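You operate a simulated robot arm through the tools that you are given. There is no shell and no other tool.

You run a simulated two-armed robot. Do the job below in one go: nothing can be reset, and whatever is moved stays where it is left.

TASK
Fit the black filter and brown cup to the yellow-banded mould and clamp it.
Fine: heater off first and on again last; filter in the square seat, cup on the filter.

It is judged by the outcome, as a careful person would: the job done as asked, and still so three seconds after it is handed in. It fails if anything else is knocked over, pushed out of place, dropped, spilled or broken.

THE ROBOT
Two 7-joint arms with two-finger parallel grippers on one trunk that stands fixed in place. Base frame: the origin is at the foot of the trunk, x ahead of it, y to its left, z up; the work surface is at about z = 840. Lengths are in mm, angles in degrees, forces in N, time in s.
The left shoulder is at [71, 156, 1280], the right one opposite. Payload 3.91 kg a hand.
Tool frame (each hand has its own): the origin (TCP) lies between the finger pads and is the grasp point; the fingertips stand 30 mm ahead of it; z points along the fingers, y is the line along which they close. The gripper opens to 110 mm. The fingers are 20 mm wide and 10 mm thick; the gripper's body (48 by 112 mm) begins 55 mm behind the TCP.
Orientation is that of the tool frame in the base frame, as a unit quaternion [w, x, y, z]. With the fingers straight down and closing along the base's y, the tool's x points along the base's -x, its y along +y and its z along -z.

THE INTERFACE
- The arms move only by the tool send_rows. It takes "left_steps", "right_steps" or both (then of equal length, played together; a hand with none holds still); each is a list of rows, each an object of numbers (a shift or turn left out is 0, a gripper value left out holds the last): "x", "y", "z": the shift along the base's x, y, z in units of 30 mm (1.0 is 30 mm); "wx", "wy", "wz": the turn, a rotation vector about the base's x, y, z in units of 6 degrees (1.0 is 6 degrees); "grip": the finger opening in mm, from 0 to 110. In form: [{"x": .., "y": .., "z": .., "wx": .., "wy": .., "wz": .., "grip": ..}, ...]. A call has 1 to 20 rows; each row shifts and turns the commanded pose from where the row before left it. A call with a number of a shift or a turn outside -1 to 1 is refused whole. Each row takes 0.2 s and may step no farther than 50 mm and 8.6 degrees from the row before; otherwise, or with a gripper value out of range, the whole call is refused. Where a pose cannot be reached the arm comes as near as it can. A force on the tool above 90 N (or 10 N above the force at the start of the call, whichever is more), or a blocked arm, ends the call early, and 0.2 s more pass. Each finger travels about 108 mm/s and halts on what it meets, pressing with about 34 N; the grip force reading is that of the motor and also rises with nothing between the fingers. The clock runs only during rows and for 0.2 s after the last one: add rows that do not move to give the fingers time. The reply holds the time, the measured pose of the TCP, the force on the tool along the base axes, the opening and the grip force, in the units named above and with some noise, with the torque about the TCP (base axes, N m) and any sound that the robot's microphone picked up.
- Cameras (640 x 400 px; columns grow to the right, rows downward): "scene" is now at [112.7, -66.6, 1516.6]; the picture's right is [-0.74, -0.67, 0.00], its down [-0.32, 0.35, -0.88] and it looks along [0.59, -0.65, -0.48] (base axes); focal length 214 px, centre (320, 200). "left" rides on the left gripper at [72, -17, -103] in its tool frame; the picture's right is [0.23, 0.97, 0.00], its down [-0.76, 0.18, -0.62] and it looks along [-0.61, 0.14, 0.78] (tool axes); focal length 222 px, centre (320, 200). "right" rides on the right gripper at [72, 17, -103] in its tool frame; the picture's right is [-0.23, 0.97, 0.00], its down [-0.76, -0.18, -0.62] and it looks along [-0.61, -0.14, 0.78] (tool axes); focal length 222 px, centre (320, 200). There is no depth. A picture from a camera that has moved, and an enlarged one, comes with that camera's place and axes in the base frame and with its lens.
- snapshot(camera): a new picture of that camera. The clock stands still meanwhile.
- lift_body(by): slides the trunk up (or, below 0, down) by that many mm; the arms and the scene camera ride with it, the base frame stays. It gives what a move gives, with no picture.
- head_to(pan, tilt): turns the head with the scene camera to pan (to the left, within 86 degrees either way) and tilt (down, from -29 to 69), counted from straight ahead of the robot. It gives what a move gives.
- enlarge(camera, box): a new picture of the part [left, top, right, bottom] of that camera's present view, enlarged. The clock stands still meanwhile.
- finish_job(): hands the job in; it is judged then, once.

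Places have to be worked out from the pictures, the camera data and where the tool is seen. Open the grippers and draw the arms clear of the work before you hand the job in, unless the task says otherwise.

The tools are called after "Request:" as name(argument=value, ...) on one line, values as JSON. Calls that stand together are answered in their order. send_rows: Moves the arms, as the interface text tells. Its arguments: {"type":"object","properties":{"left_steps":{"type":"array","items":{"type":"object","properties":{"x":{"type":"number"},"y":{"type":"number"},"z":{"type":"number"},"wx":{"type":"number"},"wy":{"type":"number"},"wz":{"type":"number"},"grip":{"type":"number"}}}},"right_steps":{"type":"array","items":{"type":"object","properties":{"x":{"type":"number"},"y":{"type":"number"},"z":{"type":"number"},"wx":{"type":"number"},"wy":{"type":"number"},"wz":{"type":"number"},"grip":{"type":"number"}}}}},"required":[]} The other tools are called the same way: lift_body (by) slides the trunk up or down; head_to (pan, tilt) turns the head that bears the scene camera; snapshot (camera) takes a picture; enlarge (camera, box) takes an enlarged picture of a part of a camera's view; finish_job () hands the job in.

At the start:

```text
time_s: 0.0
left_tcp_pos: [641.0, -13.9, 1440.4]
left_orientation: [0.001, 0.001, 1.0, -0.001]
left_force: [-0.7, -0.5, -0.2]
left_torque: [0.02, 0.0, 0.01]
left_opening: 110.0
left_gripper_force: 0.2
right_tcp_pos: [417.7, -483.6, 1402.2]
right_orientation: [-0.001, -0.002, 1.0, 0.0]
right_force: [-0.5, -0.1, 0.1]
right_torque: [0.01, -0.02, 0.03]
right_opening: 110.2
right_gripper_force: 0.0
trunk travel left (down, up): [-725.0, 215.0]
head pan, tilt: [-47.9, 28.5]
```

scene: 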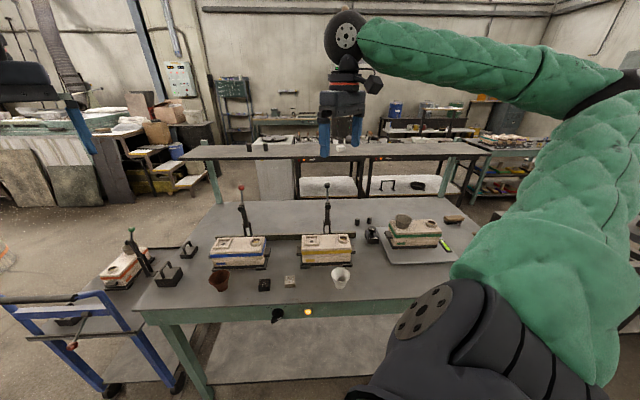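
right: 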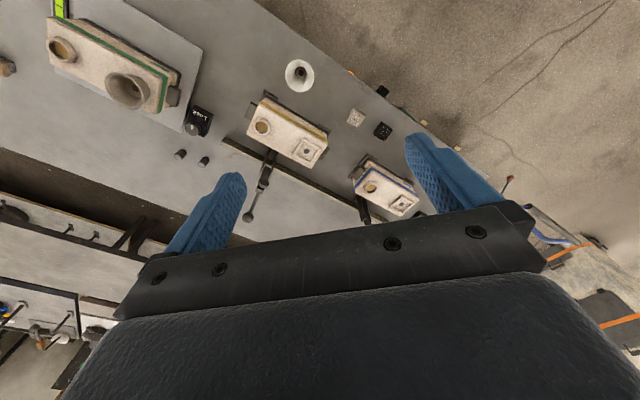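
left: 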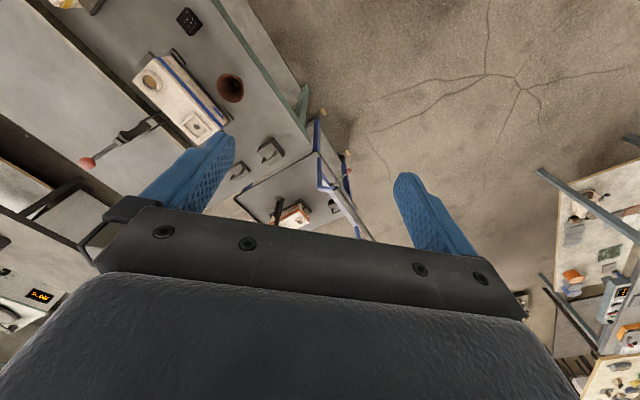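

The scene shows moulds with blue, yellow, green and orange bands on and near a table. I'll enlarge the table to identify the parts, the heater switch and the clamps.

Request:
enlarge(camera="scene", box=[180, 180, 360, 330])

Request:
enlarge(camera="scene", box=[340, 180, 480, 280])

Request:
enlarge(camera="right", box=[160, 40, 440, 230])

Request:
enlarge(camera="left", box=[60, 0, 380, 230])

```text
2.67 times, centred on (270, 255) of scene
camera zoom: at [112.7, -66.6, 1516.6], right [-0.74, -0.67, 0.0], down [-0.32, 0.35, -0.88], along [0.59, -0.65, -0.48], focal length 572 px, centre (453, 53)
```

zoom: 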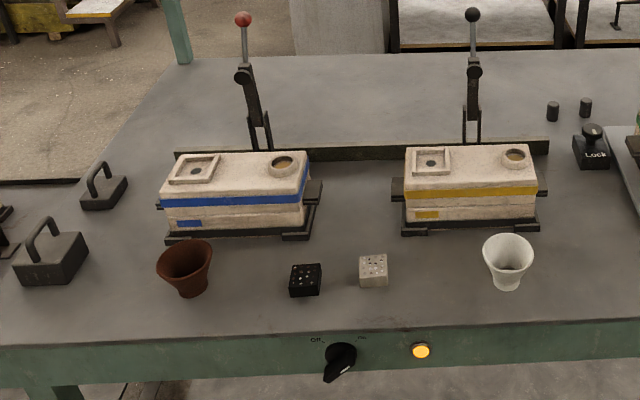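

```text
4.00 times, centred on (410, 230) of scene
camera zoom: at [112.7, -66.6, 1516.6], right [-0.74, -0.67, 0.0], down [-0.32, 0.35, -0.88], along [0.59, -0.65, -0.48], focal length 858 px, centre (-40, 80)
```

zoom: 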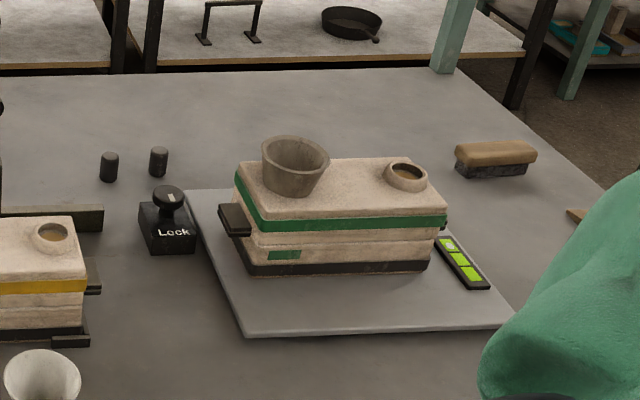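

```text
2.11 times, centred on (300, 135) of right
camera zoom: at [346.7, -467.0, 1504.8], right [0.23, 0.97, 0.0], down [0.76, -0.18, 0.62], along [0.61, -0.14, -0.78], focal length 468 px, centre (362, 337)
```

zoom: 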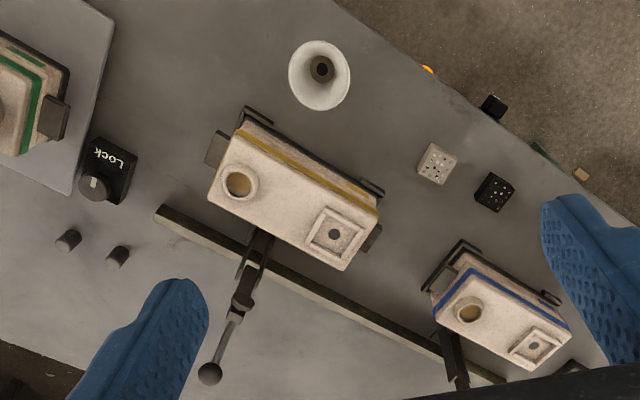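

```text
1.74 times, centred on (220, 115) of left
camera zoom: at [567.8, -30.6, 1543.1], right [-0.23, 0.97, 0.0], down [0.76, 0.18, 0.62], along [0.61, 0.14, -0.78], focal length 386 px, centre (494, 348)
```

zoom: 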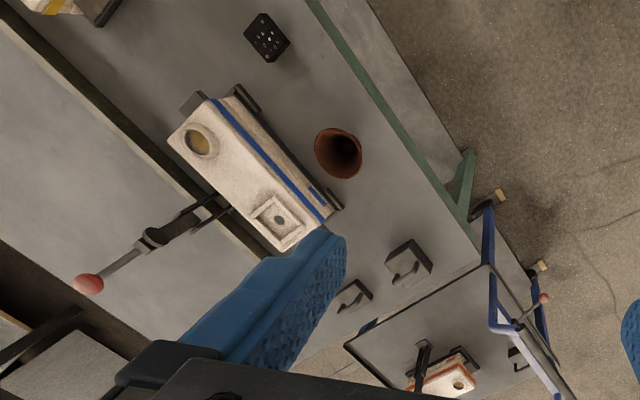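

I'll zoom closer on the heater knob, the yellow mould with its clamp, and the "Lock" box.

Request:
enlarge(camera="scene", box=[255, 285, 335, 335])

Request:
enlarge(camera="scene", box=[280, 175, 400, 270])

Request:
enlarge(camera="scene", box=[200, 255, 360, 300])

Request:
enlarge(camera="scene", box=[60, 215, 200, 300])

```text
8.00 times, centred on (295, 310) of scene
camera zoom: at [112.7, -66.6, 1516.6], right [-0.74, -0.67, 0.0], down [-0.32, 0.35, -0.88], along [0.59, -0.65, -0.48], focal length 1716 px, centre (520, -680)
```

zoom: 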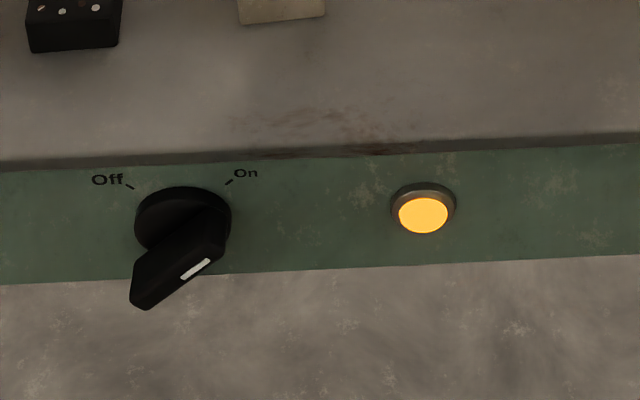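

```text
4.21 times, centred on (340, 222) of scene
camera zoom: at [112.7, -66.6, 1516.6], right [-0.74, -0.67, 0.0], down [-0.32, 0.35, -0.88], along [0.59, -0.65, -0.48], focal length 903 px, centre (236, 105)
```

zoom: 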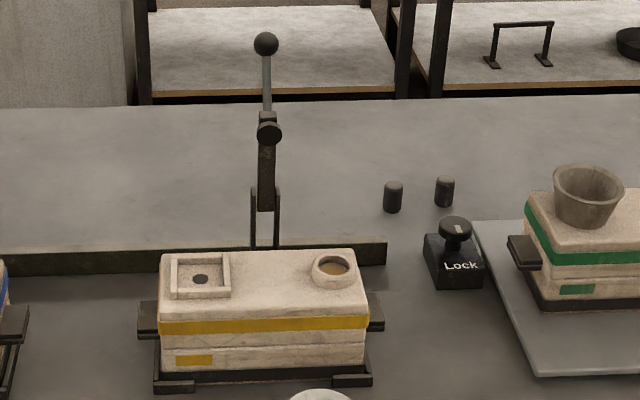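

```text
4.00 times, centred on (280, 278) of scene
camera zoom: at [112.7, -66.6, 1516.6], right [-0.74, -0.67, 0.0], down [-0.32, 0.35, -0.88], along [0.59, -0.65, -0.48], focal length 858 px, centre (480, -110)
```

zoom: 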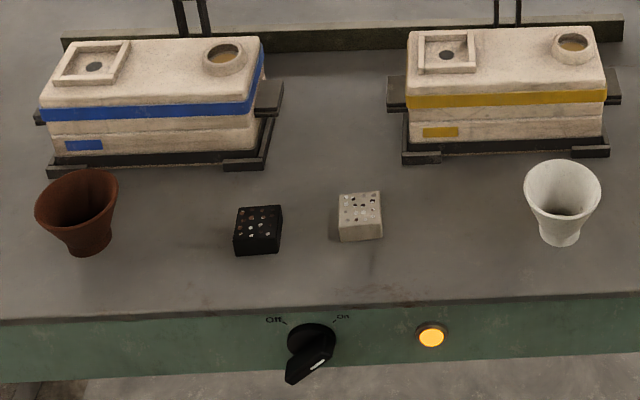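

```text
4.57 times, centred on (130, 258) of scene
camera zoom: at [112.7, -66.6, 1516.6], right [-0.74, -0.67, 0.0], down [-0.32, 0.35, -0.88], along [0.59, -0.65, -0.48], focal length 980 px, centre (1189, -63)
```

zoom: 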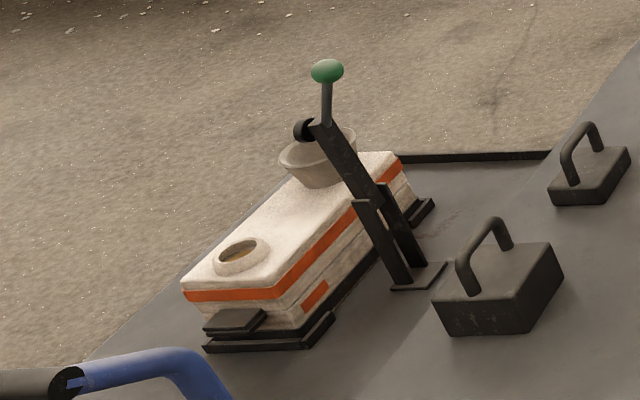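

The heater knob on the front apron points up-right to "On" and its lamp is lit. The yellow mould's square seat works out at about (610, -565, 945) and the table is turned about 45° from base. I'll yaw the right hand -45° to line up with the table, bring it lower for a survey, and look.

Request:
send_rows(right_steps=[{"x": 0.26, "y": 0.22, "z": -0.6, "wz": -1}, {"x": 0.26, "y": 0.22, "z": -0.6, "wz": -1}, {"x": 0.26, "y": 0.22, "z": -0.6, "wz": -1}, {"x": 0.26, "y": 0.22, "z": -0.6, "wz": -1}, {"x": 0.26, "y": 0.22, "z": -0.6, "wz": -1}, {"x": 0.26, "y": 0.22, "z": -0.6, "wz": -1}, {"x": 0.26, "y": 0.22, "z": -0.6, "wz": -1}, {"x": 0.26, "y": 0.22, "z": -0.6, "wz": -0.5}, {}, {}])

Request:
snapshot(camera="right")

Request:
snapshot(camera="scene")

```text
time_s: 2.2
left_tcp_pos: [640.9, -15.2, 1441.3]
left_orientation: [0.0, 0.0, 1.0, 0.0]
left_force: [0.9, 0.0, 0.2]
left_torque: [-0.02, 0.0, 0.02]
left_opening: 110.2
left_gripper_force: 0.0
right_tcp_pos: [481.4, -432.1, 1258.2]
right_orientation: [0.001, 0.383, 0.924, 0.0]
right_force: [-0.1, -1.3, -0.2]
right_torque: [0.0, 0.0, -0.01]
right_opening: 110.1
right_gripper_force: 0.1
trunk travel left (down, up): [-725.0, 215.0]
head pan, tilt: [-47.9, 28.5]
```

```text
taken
camera right: at [441.4, -368.9, 1361.6], right [0.85, 0.53, 0.0], down [0.41, -0.66, 0.62], along [0.33, -0.53, -0.78], focal length 222 px, centre (320, 200)
```

right: 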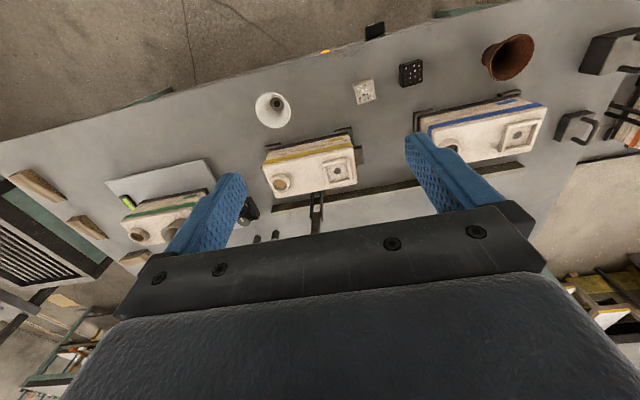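

```text
taken
camera scene: at [112.8, -66.4, 1516.6], right [-0.74, -0.67, 0.0], down [-0.32, 0.35, -0.88], along [0.59, -0.65, -0.48], focal length 214 px, centre (320, 200)
```

scene: 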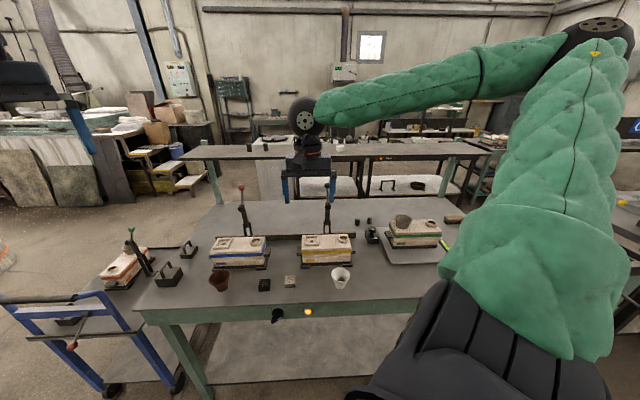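

The aligned view shows everything well. I'll enlarge the right hand's view of the parts and the mould for measurement.

Request:
enlarge(camera="right", box=[240, 20, 440, 145])

Request:
enlarge(camera="right", box=[240, 120, 400, 220])

Request:
enlarge(camera="right", box=[390, 20, 550, 120])

```text
3.20 times, centred on (340, 82) of right
camera zoom: at [441.4, -368.9, 1361.6], right [0.85, 0.53, 0.0], down [0.41, -0.66, 0.62], along [0.33, -0.53, -0.78], focal length 711 px, centre (256, 576)
```

zoom: 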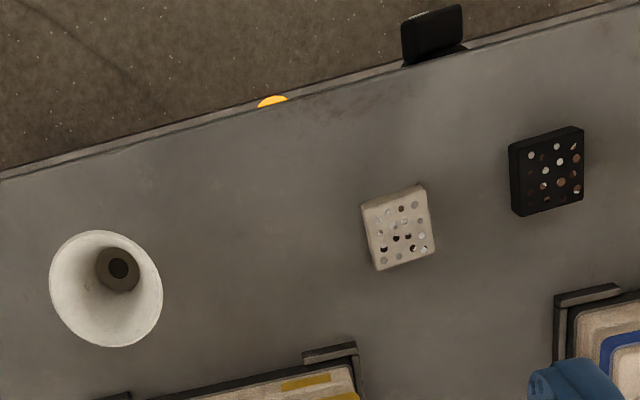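

```text
4.00 times, centred on (320, 170) of right
camera zoom: at [441.4, -368.9, 1361.6], right [0.85, 0.53, 0.0], down [0.41, -0.66, 0.62], along [0.33, -0.53, -0.78], focal length 888 px, centre (320, 320)
```

zoom: 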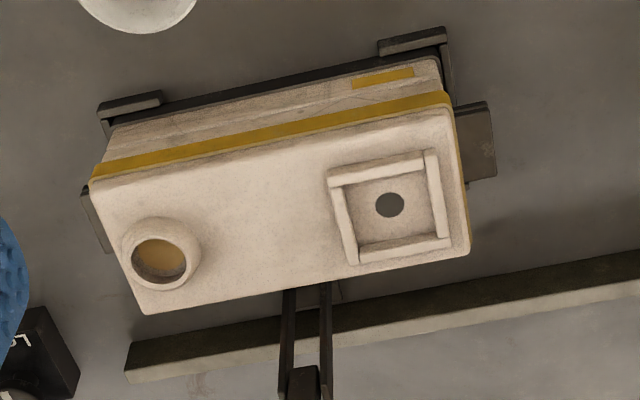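

```text
4.00 times, centred on (470, 70) of right
camera zoom: at [441.4, -368.9, 1361.6], right [0.85, 0.53, 0.0], down [0.41, -0.66, 0.62], along [0.33, -0.53, -0.78], focal length 888 px, centre (-280, 720)
```

zoom: 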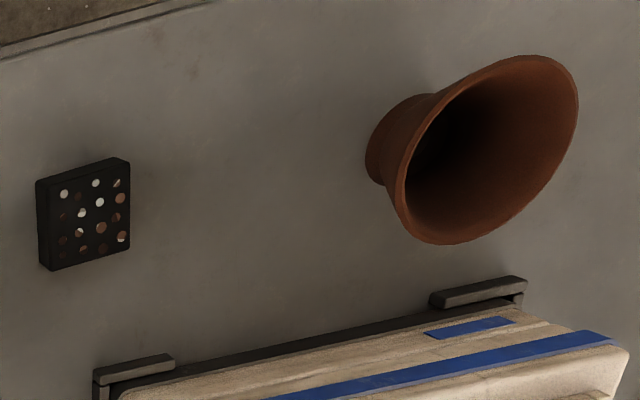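

Table edge is at about n≈620 mm from the base axis along the table normal, parallel to the 45° line. The knob must be turned with the fingers horizontal, so I'll pull the right hand back in front of the table and pitch it up to point at the apron.

Request:
send_rows(right_steps=[{"x": -0.063, "y": 0.425, "z": -0.43, "wx": -0.7071, "wy": -0.7071}, {"x": -0.063, "y": 0.425, "z": -0.43, "wx": -0.7071, "wy": -0.7071}, {"x": -0.063, "y": 0.425, "z": -0.43, "wx": -0.7071, "wy": -0.7071}, {"x": -0.063, "y": 0.425, "z": -0.43, "wx": -0.7071, "wy": -0.7071}, {"x": -0.063, "y": 0.425, "z": -0.43, "wx": -0.7071, "wy": -0.7071}, {"x": -0.063, "y": 0.425, "z": -0.43, "wx": -0.7071, "wy": -0.7071}, {"x": -0.063, "y": 0.425, "z": -0.43, "wx": -0.7071, "wy": -0.7071}, {"x": -0.063, "y": 0.425, "z": -0.43, "wx": -0.7071, "wy": -0.7071}, {"x": -0.063, "y": 0.425, "z": -0.43, "wx": -0.7071, "wy": -0.7071}, {"x": -0.063, "y": 0.425, "z": -0.43, "wx": -0.7071, "wy": -0.7071}, {"x": -0.063, "y": 0.425, "z": -0.43, "wx": -0.7071, "wy": -0.7071}, {"x": -0.063, "y": 0.425, "z": -0.43, "wx": -0.7071, "wy": -0.7071}, {"x": -0.063, "y": 0.425, "z": -0.43, "wx": -0.7071, "wy": -0.7071}, {"x": -0.063, "y": 0.425, "z": -0.43, "wx": -0.7071, "wy": -0.7071}, {"x": -0.063, "y": 0.425, "z": -0.43, "wx": -0.7071, "wy": -0.7071}, {"x": -0.063, "y": 0.425, "z": -0.43}, {}])

Request:
snapshot(camera="right")

Request:
snapshot(camera="scene")

```text
time_s: 5.8
left_tcp_pos: [640.7, -14.3, 1441.1]
left_orientation: [0.0, 0.0, 1.0, 0.0]
left_force: [0.4, -0.2, 0.2]
left_torque: [0.03, 0.0, 0.01]
left_opening: 110.2
left_gripper_force: 0.0
right_tcp_pos: [645.2, -355.5, 1115.1]
right_orientation: [0.651, 0.271, 0.657, -0.269]
right_force: [-0.4, -0.1, 0.6]
right_torque: [0.02, 0.02, -0.01]
right_opening: 110.1
right_gripper_force: 0.0
right hand out of reach, approached as far as the arm can: row 4, 5, 6, 7, 8, 9, 10, 13, 14, 15, 16
trunk travel left (down, up): [-725.0, 215.0]
head pan, tilt: [-47.9, 28.5]
```

```text
taken
camera right: at [583.8, -269.7, 1043.9], right [0.69, 0.69, 0.23], down [-0.56, 0.31, 0.77], along [0.46, -0.65, 0.6], focal length 222 px, centre (320, 200)
```

right: 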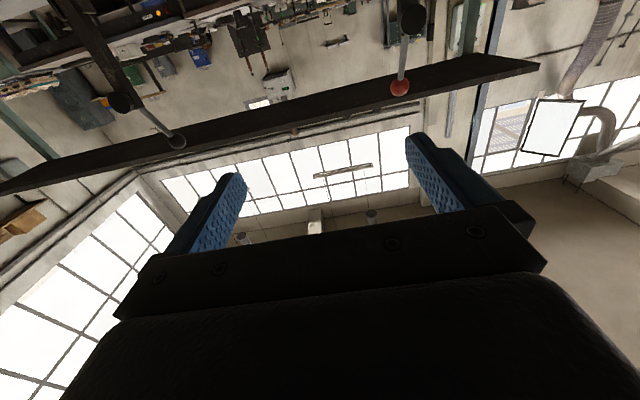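

```text
taken
camera scene: at [112.3, -66.2, 1516.7], right [-0.74, -0.67, 0.0], down [-0.32, 0.35, -0.88], along [0.59, -0.65, -0.48], focal length 214 px, centre (320, 200)
```

scene: 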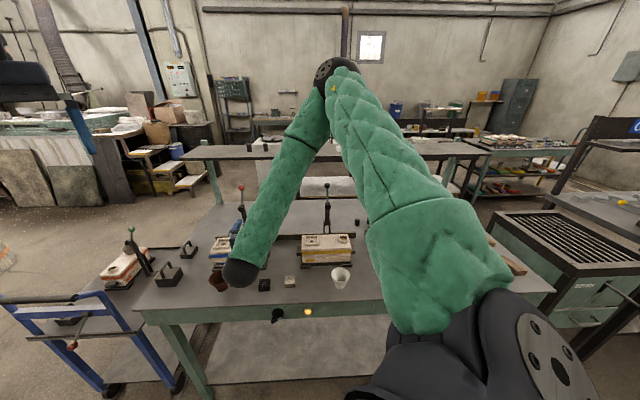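

The right arm could not follow that pose and stopped at (645, -355, 1115), already pointing along the table normal. The left shoulder lines up better with the knob, so I'll reverse the right arm out of this pose, a few rows first to see how the command tracks.

Request:
send_rows(right_steps=[{"x": 0.063, "y": -0.425, "z": 0.43}, {"x": 0.063, "y": -0.425, "z": 0.43, "wx": 0.7071, "wy": 0.7071}, {"x": 0.063, "y": -0.425, "z": 0.43, "wx": 0.7071, "wy": 0.7071}, {"x": 0.063, "y": -0.425, "z": 0.43, "wx": 0.7071, "wy": 0.7071}])

```text
time_s: 6.8
left_tcp_pos: [640.1, -15.8, 1440.9]
left_orientation: [0.001, -0.001, 1.0, -0.001]
left_force: [0.3, -0.9, 1.2]
left_torque: [0.0, -0.02, 0.01]
left_opening: 110.0
left_gripper_force: 0.0
right_tcp_pos: [653.1, -407.4, 1167.5]
right_orientation: [0.542, 0.309, 0.749, -0.224]
right_force: [0.4, 0.7, 0.1]
right_torque: [0.01, 0.01, 0.02]
right_opening: 110.0
right_gripper_force: 0.1
trunk travel left (down, up): [-725.0, 215.0]
head pan, tilt: [-47.9, 28.5]
```

The commanded pose follows the achieved one, which is good to know. I'll bring the right hand up and back near its start spot, fingers down, so the trunk can be lowered and the left arm can reach the knob.

Request:
send_rows(right_steps=[{"x": -0.656, "y": -0.214, "z": 0.647, "wx": 0.7071, "wy": 0.7071}, {"x": -0.656, "y": -0.214, "z": 0.647, "wx": 0.7071, "wy": 0.7071}, {"x": -0.656, "y": -0.214, "z": 0.647, "wx": 0.7071, "wy": 0.7071}, {"x": -0.656, "y": -0.214, "z": 0.647, "wx": 0.7071, "wy": 0.7071}, {"x": -0.656, "y": -0.214, "z": 0.647, "wx": 0.7071, "wy": 0.7071}, {"x": -0.656, "y": -0.214, "z": 0.647, "wx": 0.7071, "wy": 0.7071}, {"x": -0.656, "y": -0.214, "z": 0.647, "wx": 0.7071, "wy": 0.7071}, {"x": -0.656, "y": -0.214, "z": 0.647, "wx": 0.7071, "wy": 0.7071}, {"x": -0.656, "y": -0.214, "z": 0.647, "wx": 0.7071, "wy": 0.7071}, {"x": -0.656, "y": -0.214, "z": 0.647, "wx": 0.7071, "wy": 0.7071}, {"x": -0.656, "y": -0.214, "z": 0.647, "wx": 0.7071, "wy": 0.7071}, {"x": -0.656, "y": -0.214, "z": 0.647, "wx": 0.7071, "wy": 0.7071}, {}])

Request:
snapshot(camera="scene")

```text
time_s: 9.6
left_tcp_pos: [641.3, -14.7, 1440.4]
left_orientation: [0.0, 0.0, 1.0, 0.0]
left_force: [0.4, -0.2, -0.2]
left_torque: [-0.01, 0.04, -0.02]
left_opening: 109.9
left_gripper_force: 0.1
right_tcp_pos: [418.2, -483.7, 1401.0]
right_orientation: [-0.001, 0.382, 0.924, 0.001]
right_force: [0.4, 0.7, -0.6]
right_torque: [-0.02, 0.0, -0.01]
right_opening: 109.9
right_gripper_force: 0.1
trunk travel left (down, up): [-725.0, 215.0]
head pan, tilt: [-47.9, 28.5]
```

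```text
taken
camera scene: at [113.3, -66.6, 1516.5], right [-0.74, -0.67, 0.0], down [-0.32, 0.35, -0.88], along [0.59, -0.65, -0.48], focal length 214 px, centre (320, 200)
```

scene: 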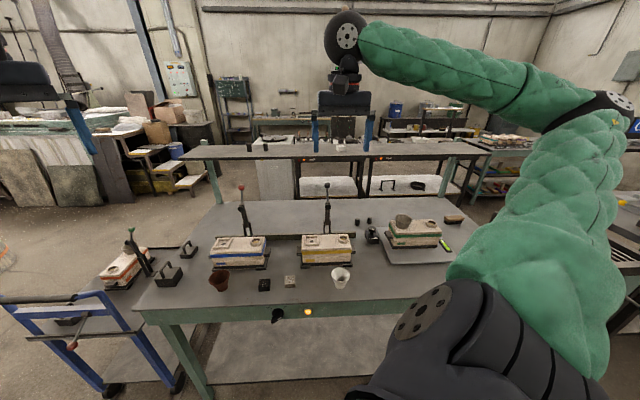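

The right arm is safely parked again. I'll lower the trunk 250 mm so the left arm can reach the apron knob with a horizontal hand.

Request:
lift_body(by=-250)

Request:
snapshot(camera="scene")

Request:
snapshot(camera="left")

```text
time_s: 12.2
left_tcp_pos: [642.0, -14.3, 1190.5]
left_orientation: [0.0, 0.0, 1.0, -0.001]
left_force: [0.3, 0.1, 0.2]
left_torque: [-0.04, -0.01, 0.0]
left_opening: 109.9
left_gripper_force: 0.1
right_tcp_pos: [418.6, -484.0, 1151.6]
right_orientation: [0.0, 0.382, 0.924, 0.0]
right_force: [-0.5, -0.6, -0.4]
right_torque: [-0.01, 0.02, 0.01]
right_opening: 110.1
right_gripper_force: 0.1
trunk travel left (down, up): [-475.0, 465.0]
head pan, tilt: [-47.9, 28.5]
```

```text
taken
camera scene: at [112.4, -66.5, 1266.7], right [-0.74, -0.67, 0.0], down [-0.32, 0.35, -0.88], along [0.59, -0.65, -0.48], focal length 214 px, centre (320, 200)
```

scene: 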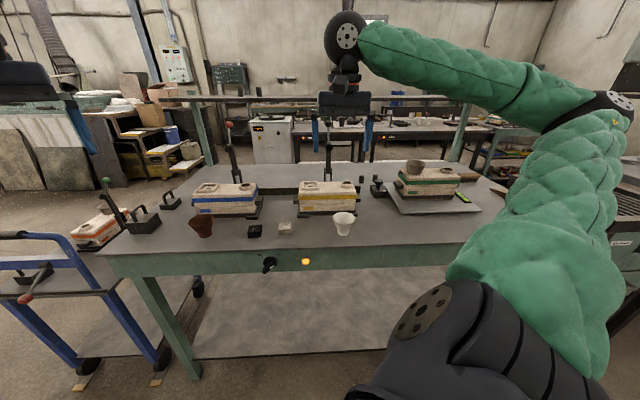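

```text
taken
camera left: at [567.5, -30.5, 1293.3], right [-0.23, 0.97, 0.0], down [0.76, 0.18, 0.62], along [0.61, 0.14, -0.78], focal length 222 px, centre (320, 200)
```

left: 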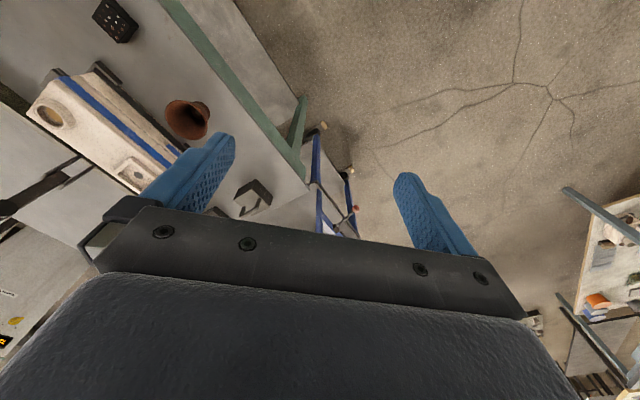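

The trunk moved cleanly. Now I'll zoom on the knob from this lower viewpoint so I can triangulate it with the earlier view.

Request:
enlarge(camera="scene", box=[240, 235, 330, 291])

Request:
enlarge(camera="scene", box=[180, 160, 370, 279])

Request:
enlarge(camera="scene", box=[280, 110, 480, 220])

```text
7.11 times, centred on (285, 263) of scene
camera zoom: at [112.4, -66.5, 1266.7], right [-0.74, -0.67, 0.0], down [-0.32, 0.35, -0.88], along [0.59, -0.65, -0.48], focal length 1525 px, centre (569, -248)
```

zoom: 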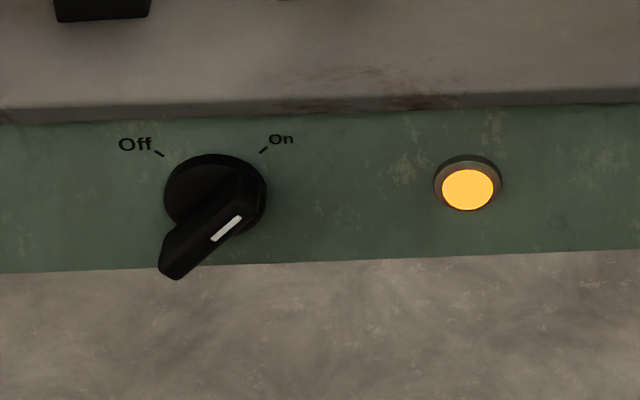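

```text
3.36 times, centred on (275, 220) of scene
camera zoom: at [112.4, -66.5, 1266.7], right [-0.74, -0.67, 0.0], down [-0.32, 0.35, -0.88], along [0.59, -0.65, -0.48], focal length 721 px, centre (471, 134)
```

zoom: 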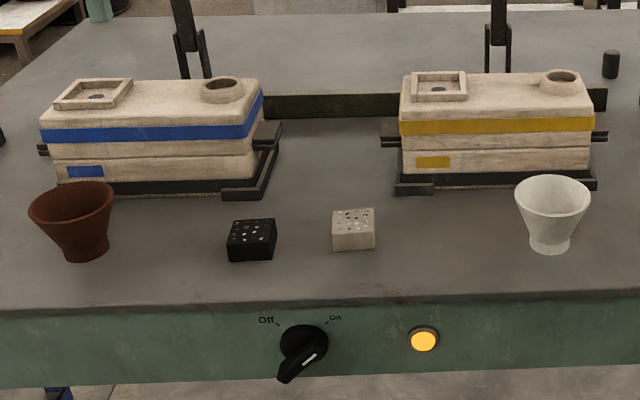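

```text
3.20 times, centred on (380, 165) of scene
camera zoom: at [112.4, -66.5, 1266.7], right [-0.74, -0.67, 0.0], down [-0.32, 0.35, -0.88], along [0.59, -0.65, -0.48], focal length 686 px, centre (128, 312)
```

zoom: 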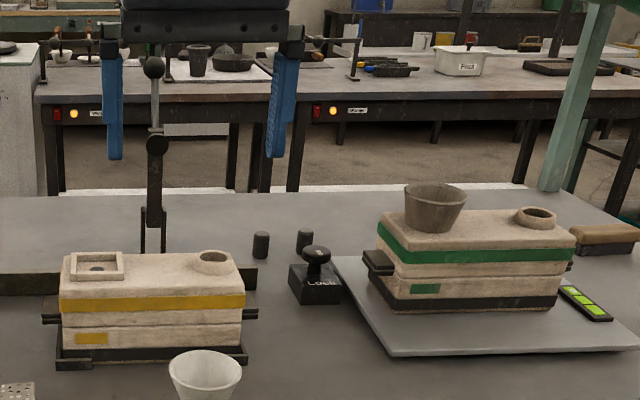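

Triangulating the two views puts the knob centre at about n=632 (panel), l=162, z≈776, with the bar sticking out about 30 mm. I'll bring the left hand in front of it, yawing -45°, still fingers down and well above the table.

Request:
send_rows(left_steps=[{"x": -0.45, "y": -0.88, "z": -0.43, "wz": -0.75}, {"x": -0.45, "y": -0.88, "z": -0.43, "wz": -0.75}, {"x": -0.45, "y": -0.88, "z": -0.43, "wz": -0.75}, {"x": -0.45, "y": -0.88, "z": -0.43, "wz": -0.75}, {"x": -0.45, "y": -0.88, "z": -0.43, "wz": -0.75}, {"x": -0.45, "y": -0.88, "z": -0.43, "wz": -0.75}, {"x": -0.45, "y": -0.88, "z": -0.43, "wz": -0.75}, {"x": -0.45, "y": -0.88, "z": -0.43, "wz": -0.75}, {"x": -0.45, "y": -0.88, "z": -0.43, "wz": -0.75}, {"x": -0.45, "y": -0.88, "z": -0.43, "wz": -0.75}, {}])

Request:
snapshot(camera="scene")

```text
time_s: 14.6
left_tcp_pos: [505.0, -278.8, 1061.7]
left_orientation: [0.0, 0.383, 0.924, 0.0]
left_force: [0.0, 0.6, 1.1]
left_torque: [-0.02, -0.01, -0.02]
left_opening: 110.1
left_gripper_force: 0.1
right_tcp_pos: [420.5, -483.3, 1151.1]
right_orientation: [-0.001, 0.382, 0.924, -0.001]
right_force: [-0.1, 0.3, 0.1]
right_torque: [-0.02, 0.02, 0.03]
right_opening: 110.0
right_gripper_force: 0.1
trunk travel left (down, up): [-475.0, 465.0]
head pan, tilt: [-47.9, 28.5]
```

```text
taken
camera scene: at [112.6, -66.1, 1266.6], right [-0.74, -0.67, 0.0], down [-0.32, 0.35, -0.88], along [0.59, -0.65, -0.48], focal length 214 px, centre (320, 200)
```

scene: 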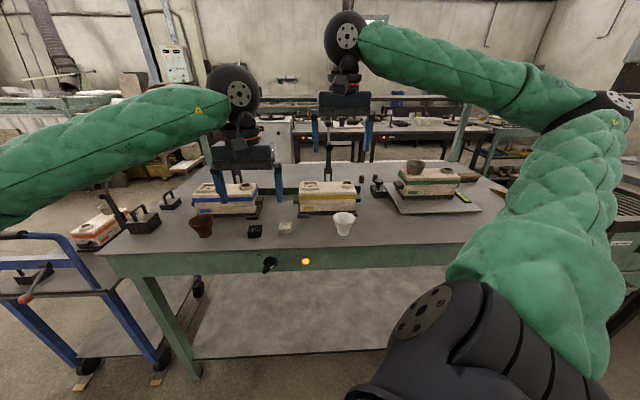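

The left hand is in front of the table with the elbow out to the left. I'll pitch it up toward horizontal in place, half way first.

Request:
send_rows(left_steps=[{"wx": -0.7071, "wy": -0.7071}, {"wx": -0.7071, "wy": -0.7071}, {"wx": -0.7071, "wy": -0.7071}, {"wx": -0.7071, "wy": -0.7071}, {"wx": -0.7071, "wy": -0.7071}, {"wx": -0.7071, "wy": -0.7071}, {"wx": -0.7071, "wy": -0.7071}, {"wx": -0.7071, "wy": -0.7071}, {}])

Request:
snapshot(camera="scene")

```text
time_s: 16.6
left_tcp_pos: [505.9, -279.2, 1061.2]
left_orientation: [0.376, 0.35, 0.844, -0.156]
left_force: [-0.5, -0.1, -0.1]
left_torque: [-0.01, 0.01, -0.02]
left_opening: 110.0
left_gripper_force: 0.0
right_tcp_pos: [418.5, -483.4, 1150.0]
right_orientation: [0.0, 0.382, 0.924, 0.0]
right_force: [0.0, 0.0, -0.2]
right_torque: [0.0, -0.04, 0.02]
right_opening: 110.0
right_gripper_force: 0.0
trunk travel left (down, up): [-475.0, 465.0]
head pan, tilt: [-47.9, 28.5]
```

```text
taken
camera scene: at [112.5, -66.9, 1266.5], right [-0.74, -0.67, 0.0], down [-0.32, 0.35, -0.88], along [0.59, -0.65, -0.48], focal length 214 px, centre (320, 200)
```

scene: 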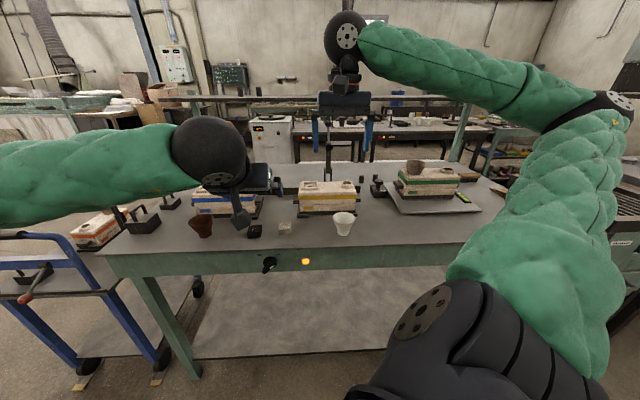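

It tracks fine so far. I'll finish the pitch and descend toward z≈900, then check with both cameras.

Request:
send_rows(left_steps=[{"x": -0.03, "y": 0.03, "z": -0.6, "wx": -0.7071, "wy": -0.7071}, {"x": -0.03, "y": 0.03, "z": -0.6, "wx": -0.7071, "wy": -0.7071}, {"x": -0.03, "y": 0.03, "z": -0.6, "wx": -0.7071, "wy": -0.7071}, {"x": -0.03, "y": 0.03, "z": -0.6, "wx": -0.7071, "wy": -0.7071}, {"x": -0.03, "y": 0.03, "z": -0.6, "wx": -0.7071, "wy": -0.7071}, {"x": -0.03, "y": 0.03, "z": -0.6, "wx": -0.7071, "wy": -0.7071}, {"x": -0.03, "y": 0.03, "z": -0.6, "wx": -0.7071, "wy": -0.7071}, {}])

Request:
snapshot(camera="scene")

Request:
snapshot(camera="left")

```text
time_s: 18.4
left_tcp_pos: [501.8, -274.2, 980.8]
left_orientation: [0.562, 0.304, 0.733, -0.233]
left_force: [0.4, -1.0, 0.3]
left_torque: [-0.01, -0.02, 0.02]
left_opening: 109.8
left_gripper_force: 0.1
left hand out of reach, approached as far as the arm can: row 5, 6, 7
right_tcp_pos: [419.2, -483.5, 1151.2]
right_orientation: [0.0, 0.382, 0.924, 0.0]
right_force: [0.3, 0.8, 0.2]
right_torque: [0.02, -0.01, 0.0]
right_opening: 110.2
right_gripper_force: 0.0
trunk travel left (down, up): [-475.0, 465.0]
head pan, tilt: [-47.9, 28.5]
```

```text
taken
camera scene: at [112.6, -66.6, 1266.6], right [-0.74, -0.67, 0.0], down [-0.32, 0.35, -0.88], along [0.59, -0.65, -0.48], focal length 214 px, centre (320, 200)
```

scene: 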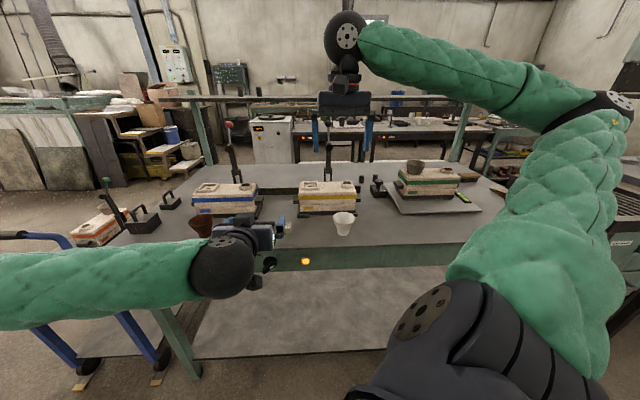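

```text
taken
camera left: at [405.8, -201.6, 936.3], right [0.65, 0.73, -0.22], down [-0.16, 0.41, 0.9], along [0.75, -0.55, 0.38], focal length 222 px, centre (320, 200)
```

left: 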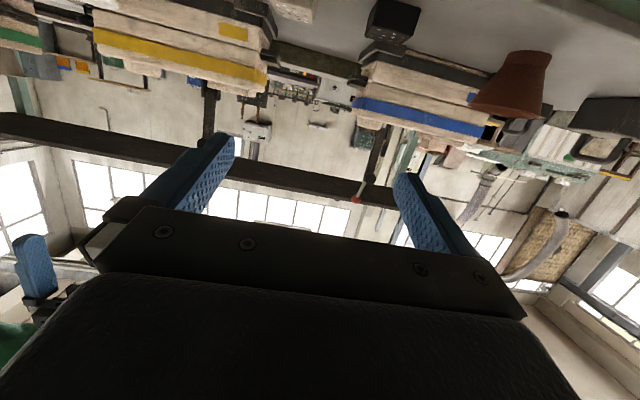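

The hand is at a 75° pitch and stopped short, most likely because the arm is folded too close to the shoulder. I'll raise the trunk back 250 mm so the hand works further below the shoulder.

Request:
lift_body(by=250)

Request:
send_rows(left_steps=[{"z": -0.9}, {"z": -0.9}, {"z": -0.9}, {"z": -0.9}, {"z": -0.9}, {"z": -0.9}, {"z": -0.9}, {"z": -0.9}, {}])

Request:
snapshot(camera="scene")

```text
time_s: 21.0
left_tcp_pos: [501.9, -273.7, 1229.8]
left_orientation: [0.562, 0.304, 0.733, -0.234]
left_force: [-1.0, -0.1, 0.8]
left_torque: [-0.03, -0.04, 0.01]
left_opening: 109.9
left_gripper_force: 0.1
right_tcp_pos: [418.3, -483.8, 1400.4]
right_orientation: [0.0, 0.382, 0.924, -0.001]
right_force: [-0.2, -0.5, 0.1]
right_torque: [-0.01, 0.0, 0.01]
right_opening: 109.7
right_gripper_force: 0.1
trunk travel left (down, up): [-725.0, 215.0]
head pan, tilt: [-47.9, 28.5]
```

```text
time_s: 23.0
left_tcp_pos: [501.7, -274.6, 1221.6]
left_orientation: [0.562, 0.304, 0.734, -0.232]
left_force: [0.9, 0.0, -0.3]
left_torque: [-0.02, 0.01, -0.01]
left_opening: 110.3
left_gripper_force: 0.0
left hand out of reach, approached as far as the arm can: row 1, 2, 3, 4, 5, 6, 7, 8
right_tcp_pos: [417.7, -484.3, 1400.9]
right_orientation: [0.0, 0.382, 0.924, 0.0]
right_force: [-0.4, -0.4, -0.1]
right_torque: [-0.03, -0.02, 0.01]
right_opening: 109.8
right_gripper_force: 0.1
trunk travel left (down, up): [-725.0, 215.0]
head pan, tilt: [-47.9, 28.5]
```

```text
taken
camera scene: at [112.4, -66.9, 1516.6], right [-0.74, -0.67, 0.0], down [-0.32, 0.35, -0.88], along [0.59, -0.65, -0.48], focal length 214 px, centre (320, 200)
```

scene: 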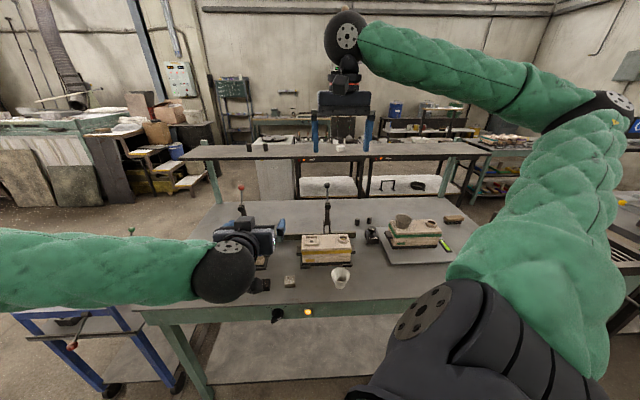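

Even higher up, that orientation can't go lower, so it's a wrist limit. The bar can instead be pushed round with a downward-pointing closed finger just in front of the table edge, which the right arm can do. I'll return the left arm to its parked place.

Request:
send_rows(left_steps=[{"x": 0.2, "y": 0.36, "z": 0.607, "wx": 0.7071, "wy": 0.7071}, {"x": 0.387, "y": 0.72, "z": 0.607, "wx": 0.7071, "wy": 0.7071}, {"x": 0.387, "y": 0.72, "z": 0.607, "wx": 0.7071, "wy": 0.7071}, {"x": 0.387, "y": 0.72, "z": 0.607, "wx": 0.7071, "wy": 0.7071}, {"x": 0.387, "y": 0.72, "z": 0.607, "wx": 0.7071, "wy": 0.7071}, {"x": 0.387, "y": 0.72, "z": 0.607, "wx": 0.7071, "wy": 0.7071}, {"x": 0.387, "y": 0.72, "z": 0.607, "wx": 0.7071, "wy": 0.7071}, {"x": 0.387, "y": 0.72, "z": 0.607, "wx": 0.7071, "wy": 0.7071}, {"x": 0.387, "y": 0.72, "z": 0.607, "wx": 0.7071, "wy": 0.7071}, {"x": 0.387, "y": 0.72, "z": 0.607, "wx": 0.7071, "wy": 0.7071}, {"x": 0.387, "y": 0.72, "z": 0.607, "wx": 0.7071, "wy": 0.7071}, {"x": 0.387, "y": 0.72, "z": 0.607, "wx": 0.7071, "wy": 0.7071}, {"x": 0.2, "y": 0.36}, {}])

Request:
snapshot(camera="scene")

```text
time_s: 26.0
left_tcp_pos: [640.8, -14.4, 1439.6]
left_orientation: [0.024, 0.382, 0.924, -0.01]
left_force: [-0.4, -0.3, 0.0]
left_torque: [-0.01, -0.03, -0.01]
left_opening: 110.2
left_gripper_force: 0.1
right_tcp_pos: [419.5, -485.0, 1400.8]
right_orientation: [0.0, 0.382, 0.924, 0.0]
right_force: [-0.1, 0.8, 0.0]
right_torque: [0.02, 0.01, -0.01]
right_opening: 110.0
right_gripper_force: 0.1
trunk travel left (down, up): [-725.0, 215.0]
head pan, tilt: [-47.9, 28.5]
```

```text
taken
camera scene: at [112.5, -67.1, 1516.6], right [-0.74, -0.67, 0.0], down [-0.32, 0.35, -0.88], along [0.59, -0.65, -0.48], focal length 214 px, centre (320, 200)
```

scene: 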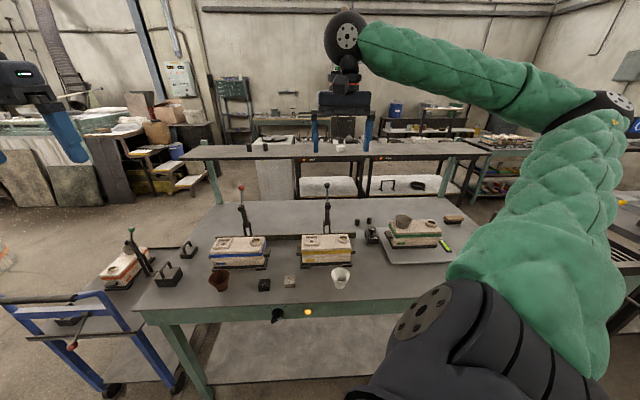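

Left arm is parked. Now I bring the right hand down in front of the table edge, to the right of the knob, fingers closed and still high (z≈1000).

Request:
send_rows(right_steps=[{"x": 0.12, "y": 0.355, "z": -0.833, "grip": 0}, {"x": 0.12, "y": 0.355, "z": -0.833}, {"x": 0.12, "y": 0.355, "z": -0.833}, {"x": 0.12, "y": 0.355, "z": -0.833}, {"x": 0.12, "y": 0.355, "z": -0.833}, {"x": 0.12, "y": 0.355, "z": -0.833}, {"x": 0.12, "y": 0.355, "z": -0.833}, {"x": 0.12, "y": 0.355, "z": -0.833}, {"x": 0.12, "y": 0.355, "z": -0.833}, {"x": 0.12, "y": 0.355, "z": -0.833}, {"x": 0.12, "y": 0.355, "z": -0.833}, {"x": 0.12, "y": 0.355, "z": -0.833}, {"x": 0.12, "y": 0.355, "z": -0.833}, {"x": 0.12, "y": 0.355, "z": -0.833}, {"x": 0.12, "y": 0.355, "z": -0.833}, {"x": 0.12, "y": 0.355, "z": -0.833}, {}])

Request:
snapshot(camera="scene")

Request:
snapshot(camera="right")

```text
time_s: 29.6
left_tcp_pos: [640.9, -14.6, 1440.4]
left_orientation: [0.024, 0.383, 0.923, -0.01]
left_force: [0.6, 0.0, -0.3]
left_torque: [0.03, -0.01, 0.01]
left_opening: 110.1
left_gripper_force: 0.1
right_tcp_pos: [475.5, -313.9, 1001.1]
right_orientation: [0.0, 0.381, 0.925, 0.001]
right_force: [-0.4, -0.8, 0.3]
right_torque: [-0.01, 0.0, -0.01]
right_opening: 0.0
right_gripper_force: 34.0
trunk travel left (down, up): [-725.0, 215.0]
head pan, tilt: [-47.9, 28.5]
```

```text
taken
camera scene: at [111.8, -66.9, 1516.6], right [-0.74, -0.67, 0.0], down [-0.32, 0.35, -0.88], along [0.59, -0.65, -0.48], focal length 214 px, centre (320, 200)
```

scene: 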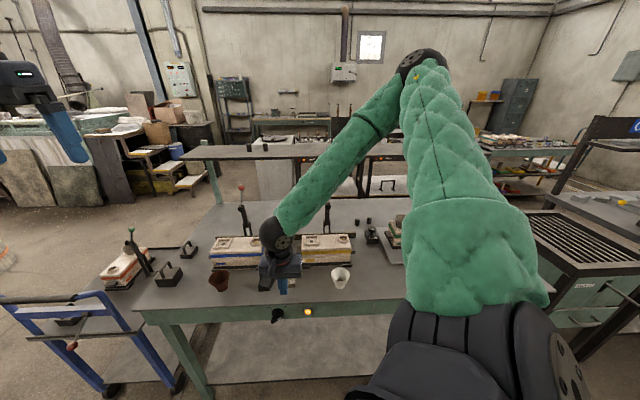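

```text
taken
camera right: at [437.3, -250.2, 1104.6], right [0.85, 0.53, 0.0], down [0.41, -0.66, 0.62], along [0.33, -0.53, -0.78], focal length 222 px, centre (320, 200)
```

right: 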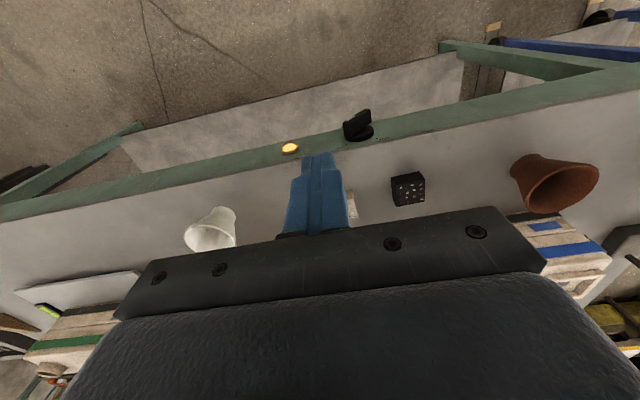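

The knob is visible from above. I'll zoom in to measure the bar and its stance.

Request:
enlarge(camera="right", box=[265, 90, 425, 190])

Request:
enlarge(camera="scene", box=[230, 260, 340, 330])

```text
4.00 times, centred on (345, 140) of right
camera zoom: at [437.3, -250.2, 1104.6], right [0.85, 0.53, 0.0], down [0.41, -0.66, 0.62], along [0.33, -0.53, -0.78], focal length 888 px, centre (220, 440)
```

zoom: 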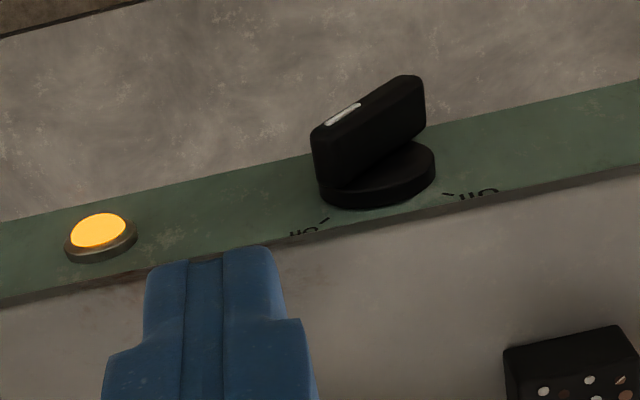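

```text
5.71 times, centred on (285, 295) of scene
camera zoom: at [111.8, -66.9, 1516.6], right [-0.74, -0.67, 0.0], down [-0.32, 0.35, -0.88], along [0.59, -0.65, -0.48], focal length 1226 px, centre (520, -343)
```

zoom: 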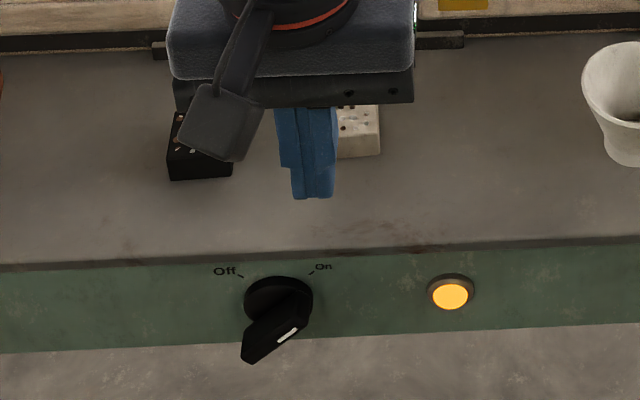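

Bar outer face is at n≈602.6, knob centre at l≈160, and the table edge at n≈617. I'll tilt the hand about 18° so the tips lean in under the edge, and descend in front of the table to the right of the knob.

Request:
send_rows(right_steps=[{"z": -0.6, "wx": -0.7071, "wy": -0.7071}, {"z": -0.6, "wx": -0.7071, "wy": -0.7071}, {"z": -0.6, "wx": -0.7071, "wy": -0.7071}, {"z": -0.6}, {"z": -0.6}, {"z": -0.6}, {}])

Request:
snapshot(camera="right")

```text
time_s: 31.2
left_tcp_pos: [640.6, -13.3, 1439.5]
left_orientation: [0.024, 0.383, 0.923, -0.01]
left_force: [-0.8, 0.8, -0.5]
left_torque: [-0.01, 0.01, -0.01]
left_opening: 109.8
left_gripper_force: 0.0
right_tcp_pos: [475.3, -314.4, 895.1]
right_orientation: [0.144, 0.378, 0.913, -0.06]
right_force: [0.3, -0.1, 0.6]
right_torque: [0.01, -0.03, -0.01]
right_opening: 0.0
right_gripper_force: 33.3
trunk travel left (down, up): [-725.0, 215.0]
head pan, tilt: [-47.9, 28.5]
```

```text
taken
camera right: at [417.1, -230.1, 970.6], right [0.84, 0.54, 0.07], down [0.25, -0.5, 0.83], along [0.48, -0.68, -0.56], focal length 222 px, centre (320, 200)
```

right: 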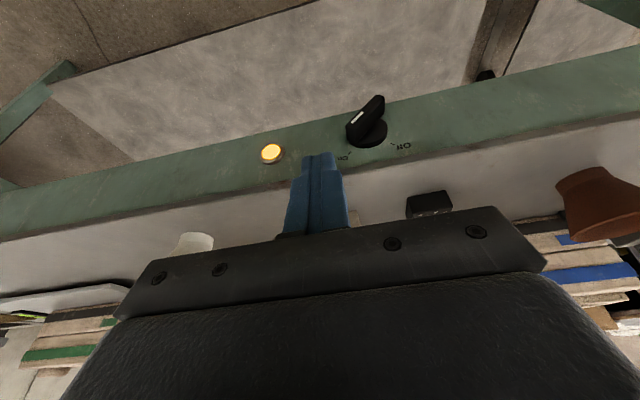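

No reach trouble at this tilt. I'll descend to the knob's height and slide forward so the fingertips sit beside the bar, on its right side, without touching it.

Request:
send_rows(right_steps=[{"x": 0.037, "y": 0.037, "z": -0.755}, {"x": 0.037, "y": 0.037, "z": -0.755}, {"x": 0.037, "y": 0.037, "z": -0.755}, {"x": 0.037, "y": 0.037, "z": -0.755}, {"x": 0.333, "y": -0.333}, {"x": 0.333, "y": -0.333}, {"x": 0.333, "y": -0.333}, {}])

Request:
snapshot(camera="right")

Request:
enlarge(camera="scene", box=[230, 260, 340, 330])

```text
time_s: 33.0
left_tcp_pos: [641.5, -13.3, 1439.1]
left_orientation: [0.023, 0.383, 0.923, -0.011]
left_force: [1.2, -0.4, 0.2]
left_torque: [-0.02, 0.01, -0.01]
left_opening: 109.9
left_gripper_force: 0.0
right_tcp_pos: [513.2, -350.0, 820.9]
right_orientation: [0.145, 0.377, 0.913, -0.061]
right_force: [-0.4, 1.2, -0.6]
right_torque: [0.02, 0.0, 0.0]
right_opening: 0.0
right_gripper_force: 34.1
right hand out of reach, approached as far as the arm can: row 4
trunk travel left (down, up): [-725.0, 215.0]
head pan, tilt: [-47.9, 28.5]
```

```text
taken
camera right: at [454.1, -266.5, 897.0], right [0.84, 0.54, 0.07], down [0.25, -0.5, 0.83], along [0.48, -0.68, -0.56], focal length 222 px, centre (320, 200)
```

right: 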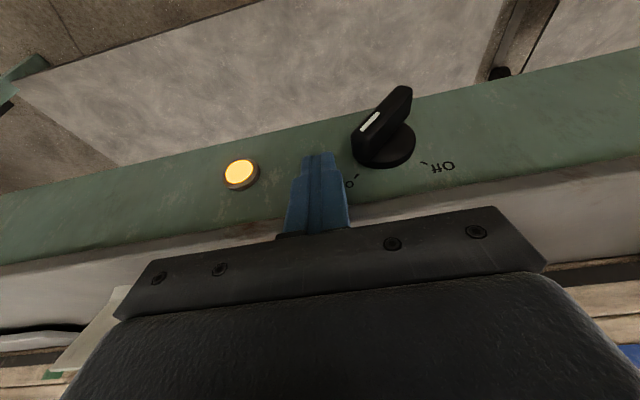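

```text
5.71 times, centred on (285, 295) of scene
camera zoom: at [113.2, -65.5, 1516.6], right [-0.74, -0.67, 0.0], down [-0.32, 0.35, -0.88], along [0.59, -0.65, -0.48], focal length 1226 px, centre (520, -343)
```

zoom: 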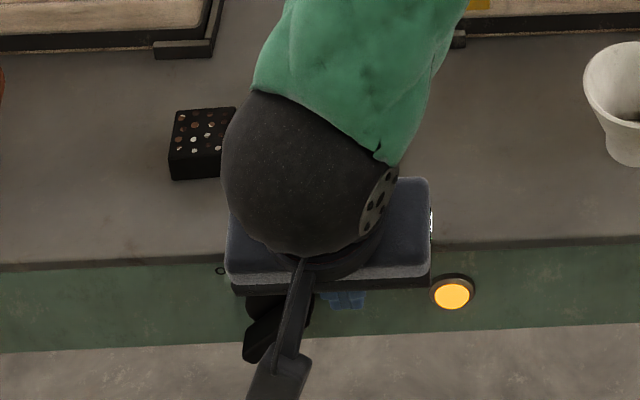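

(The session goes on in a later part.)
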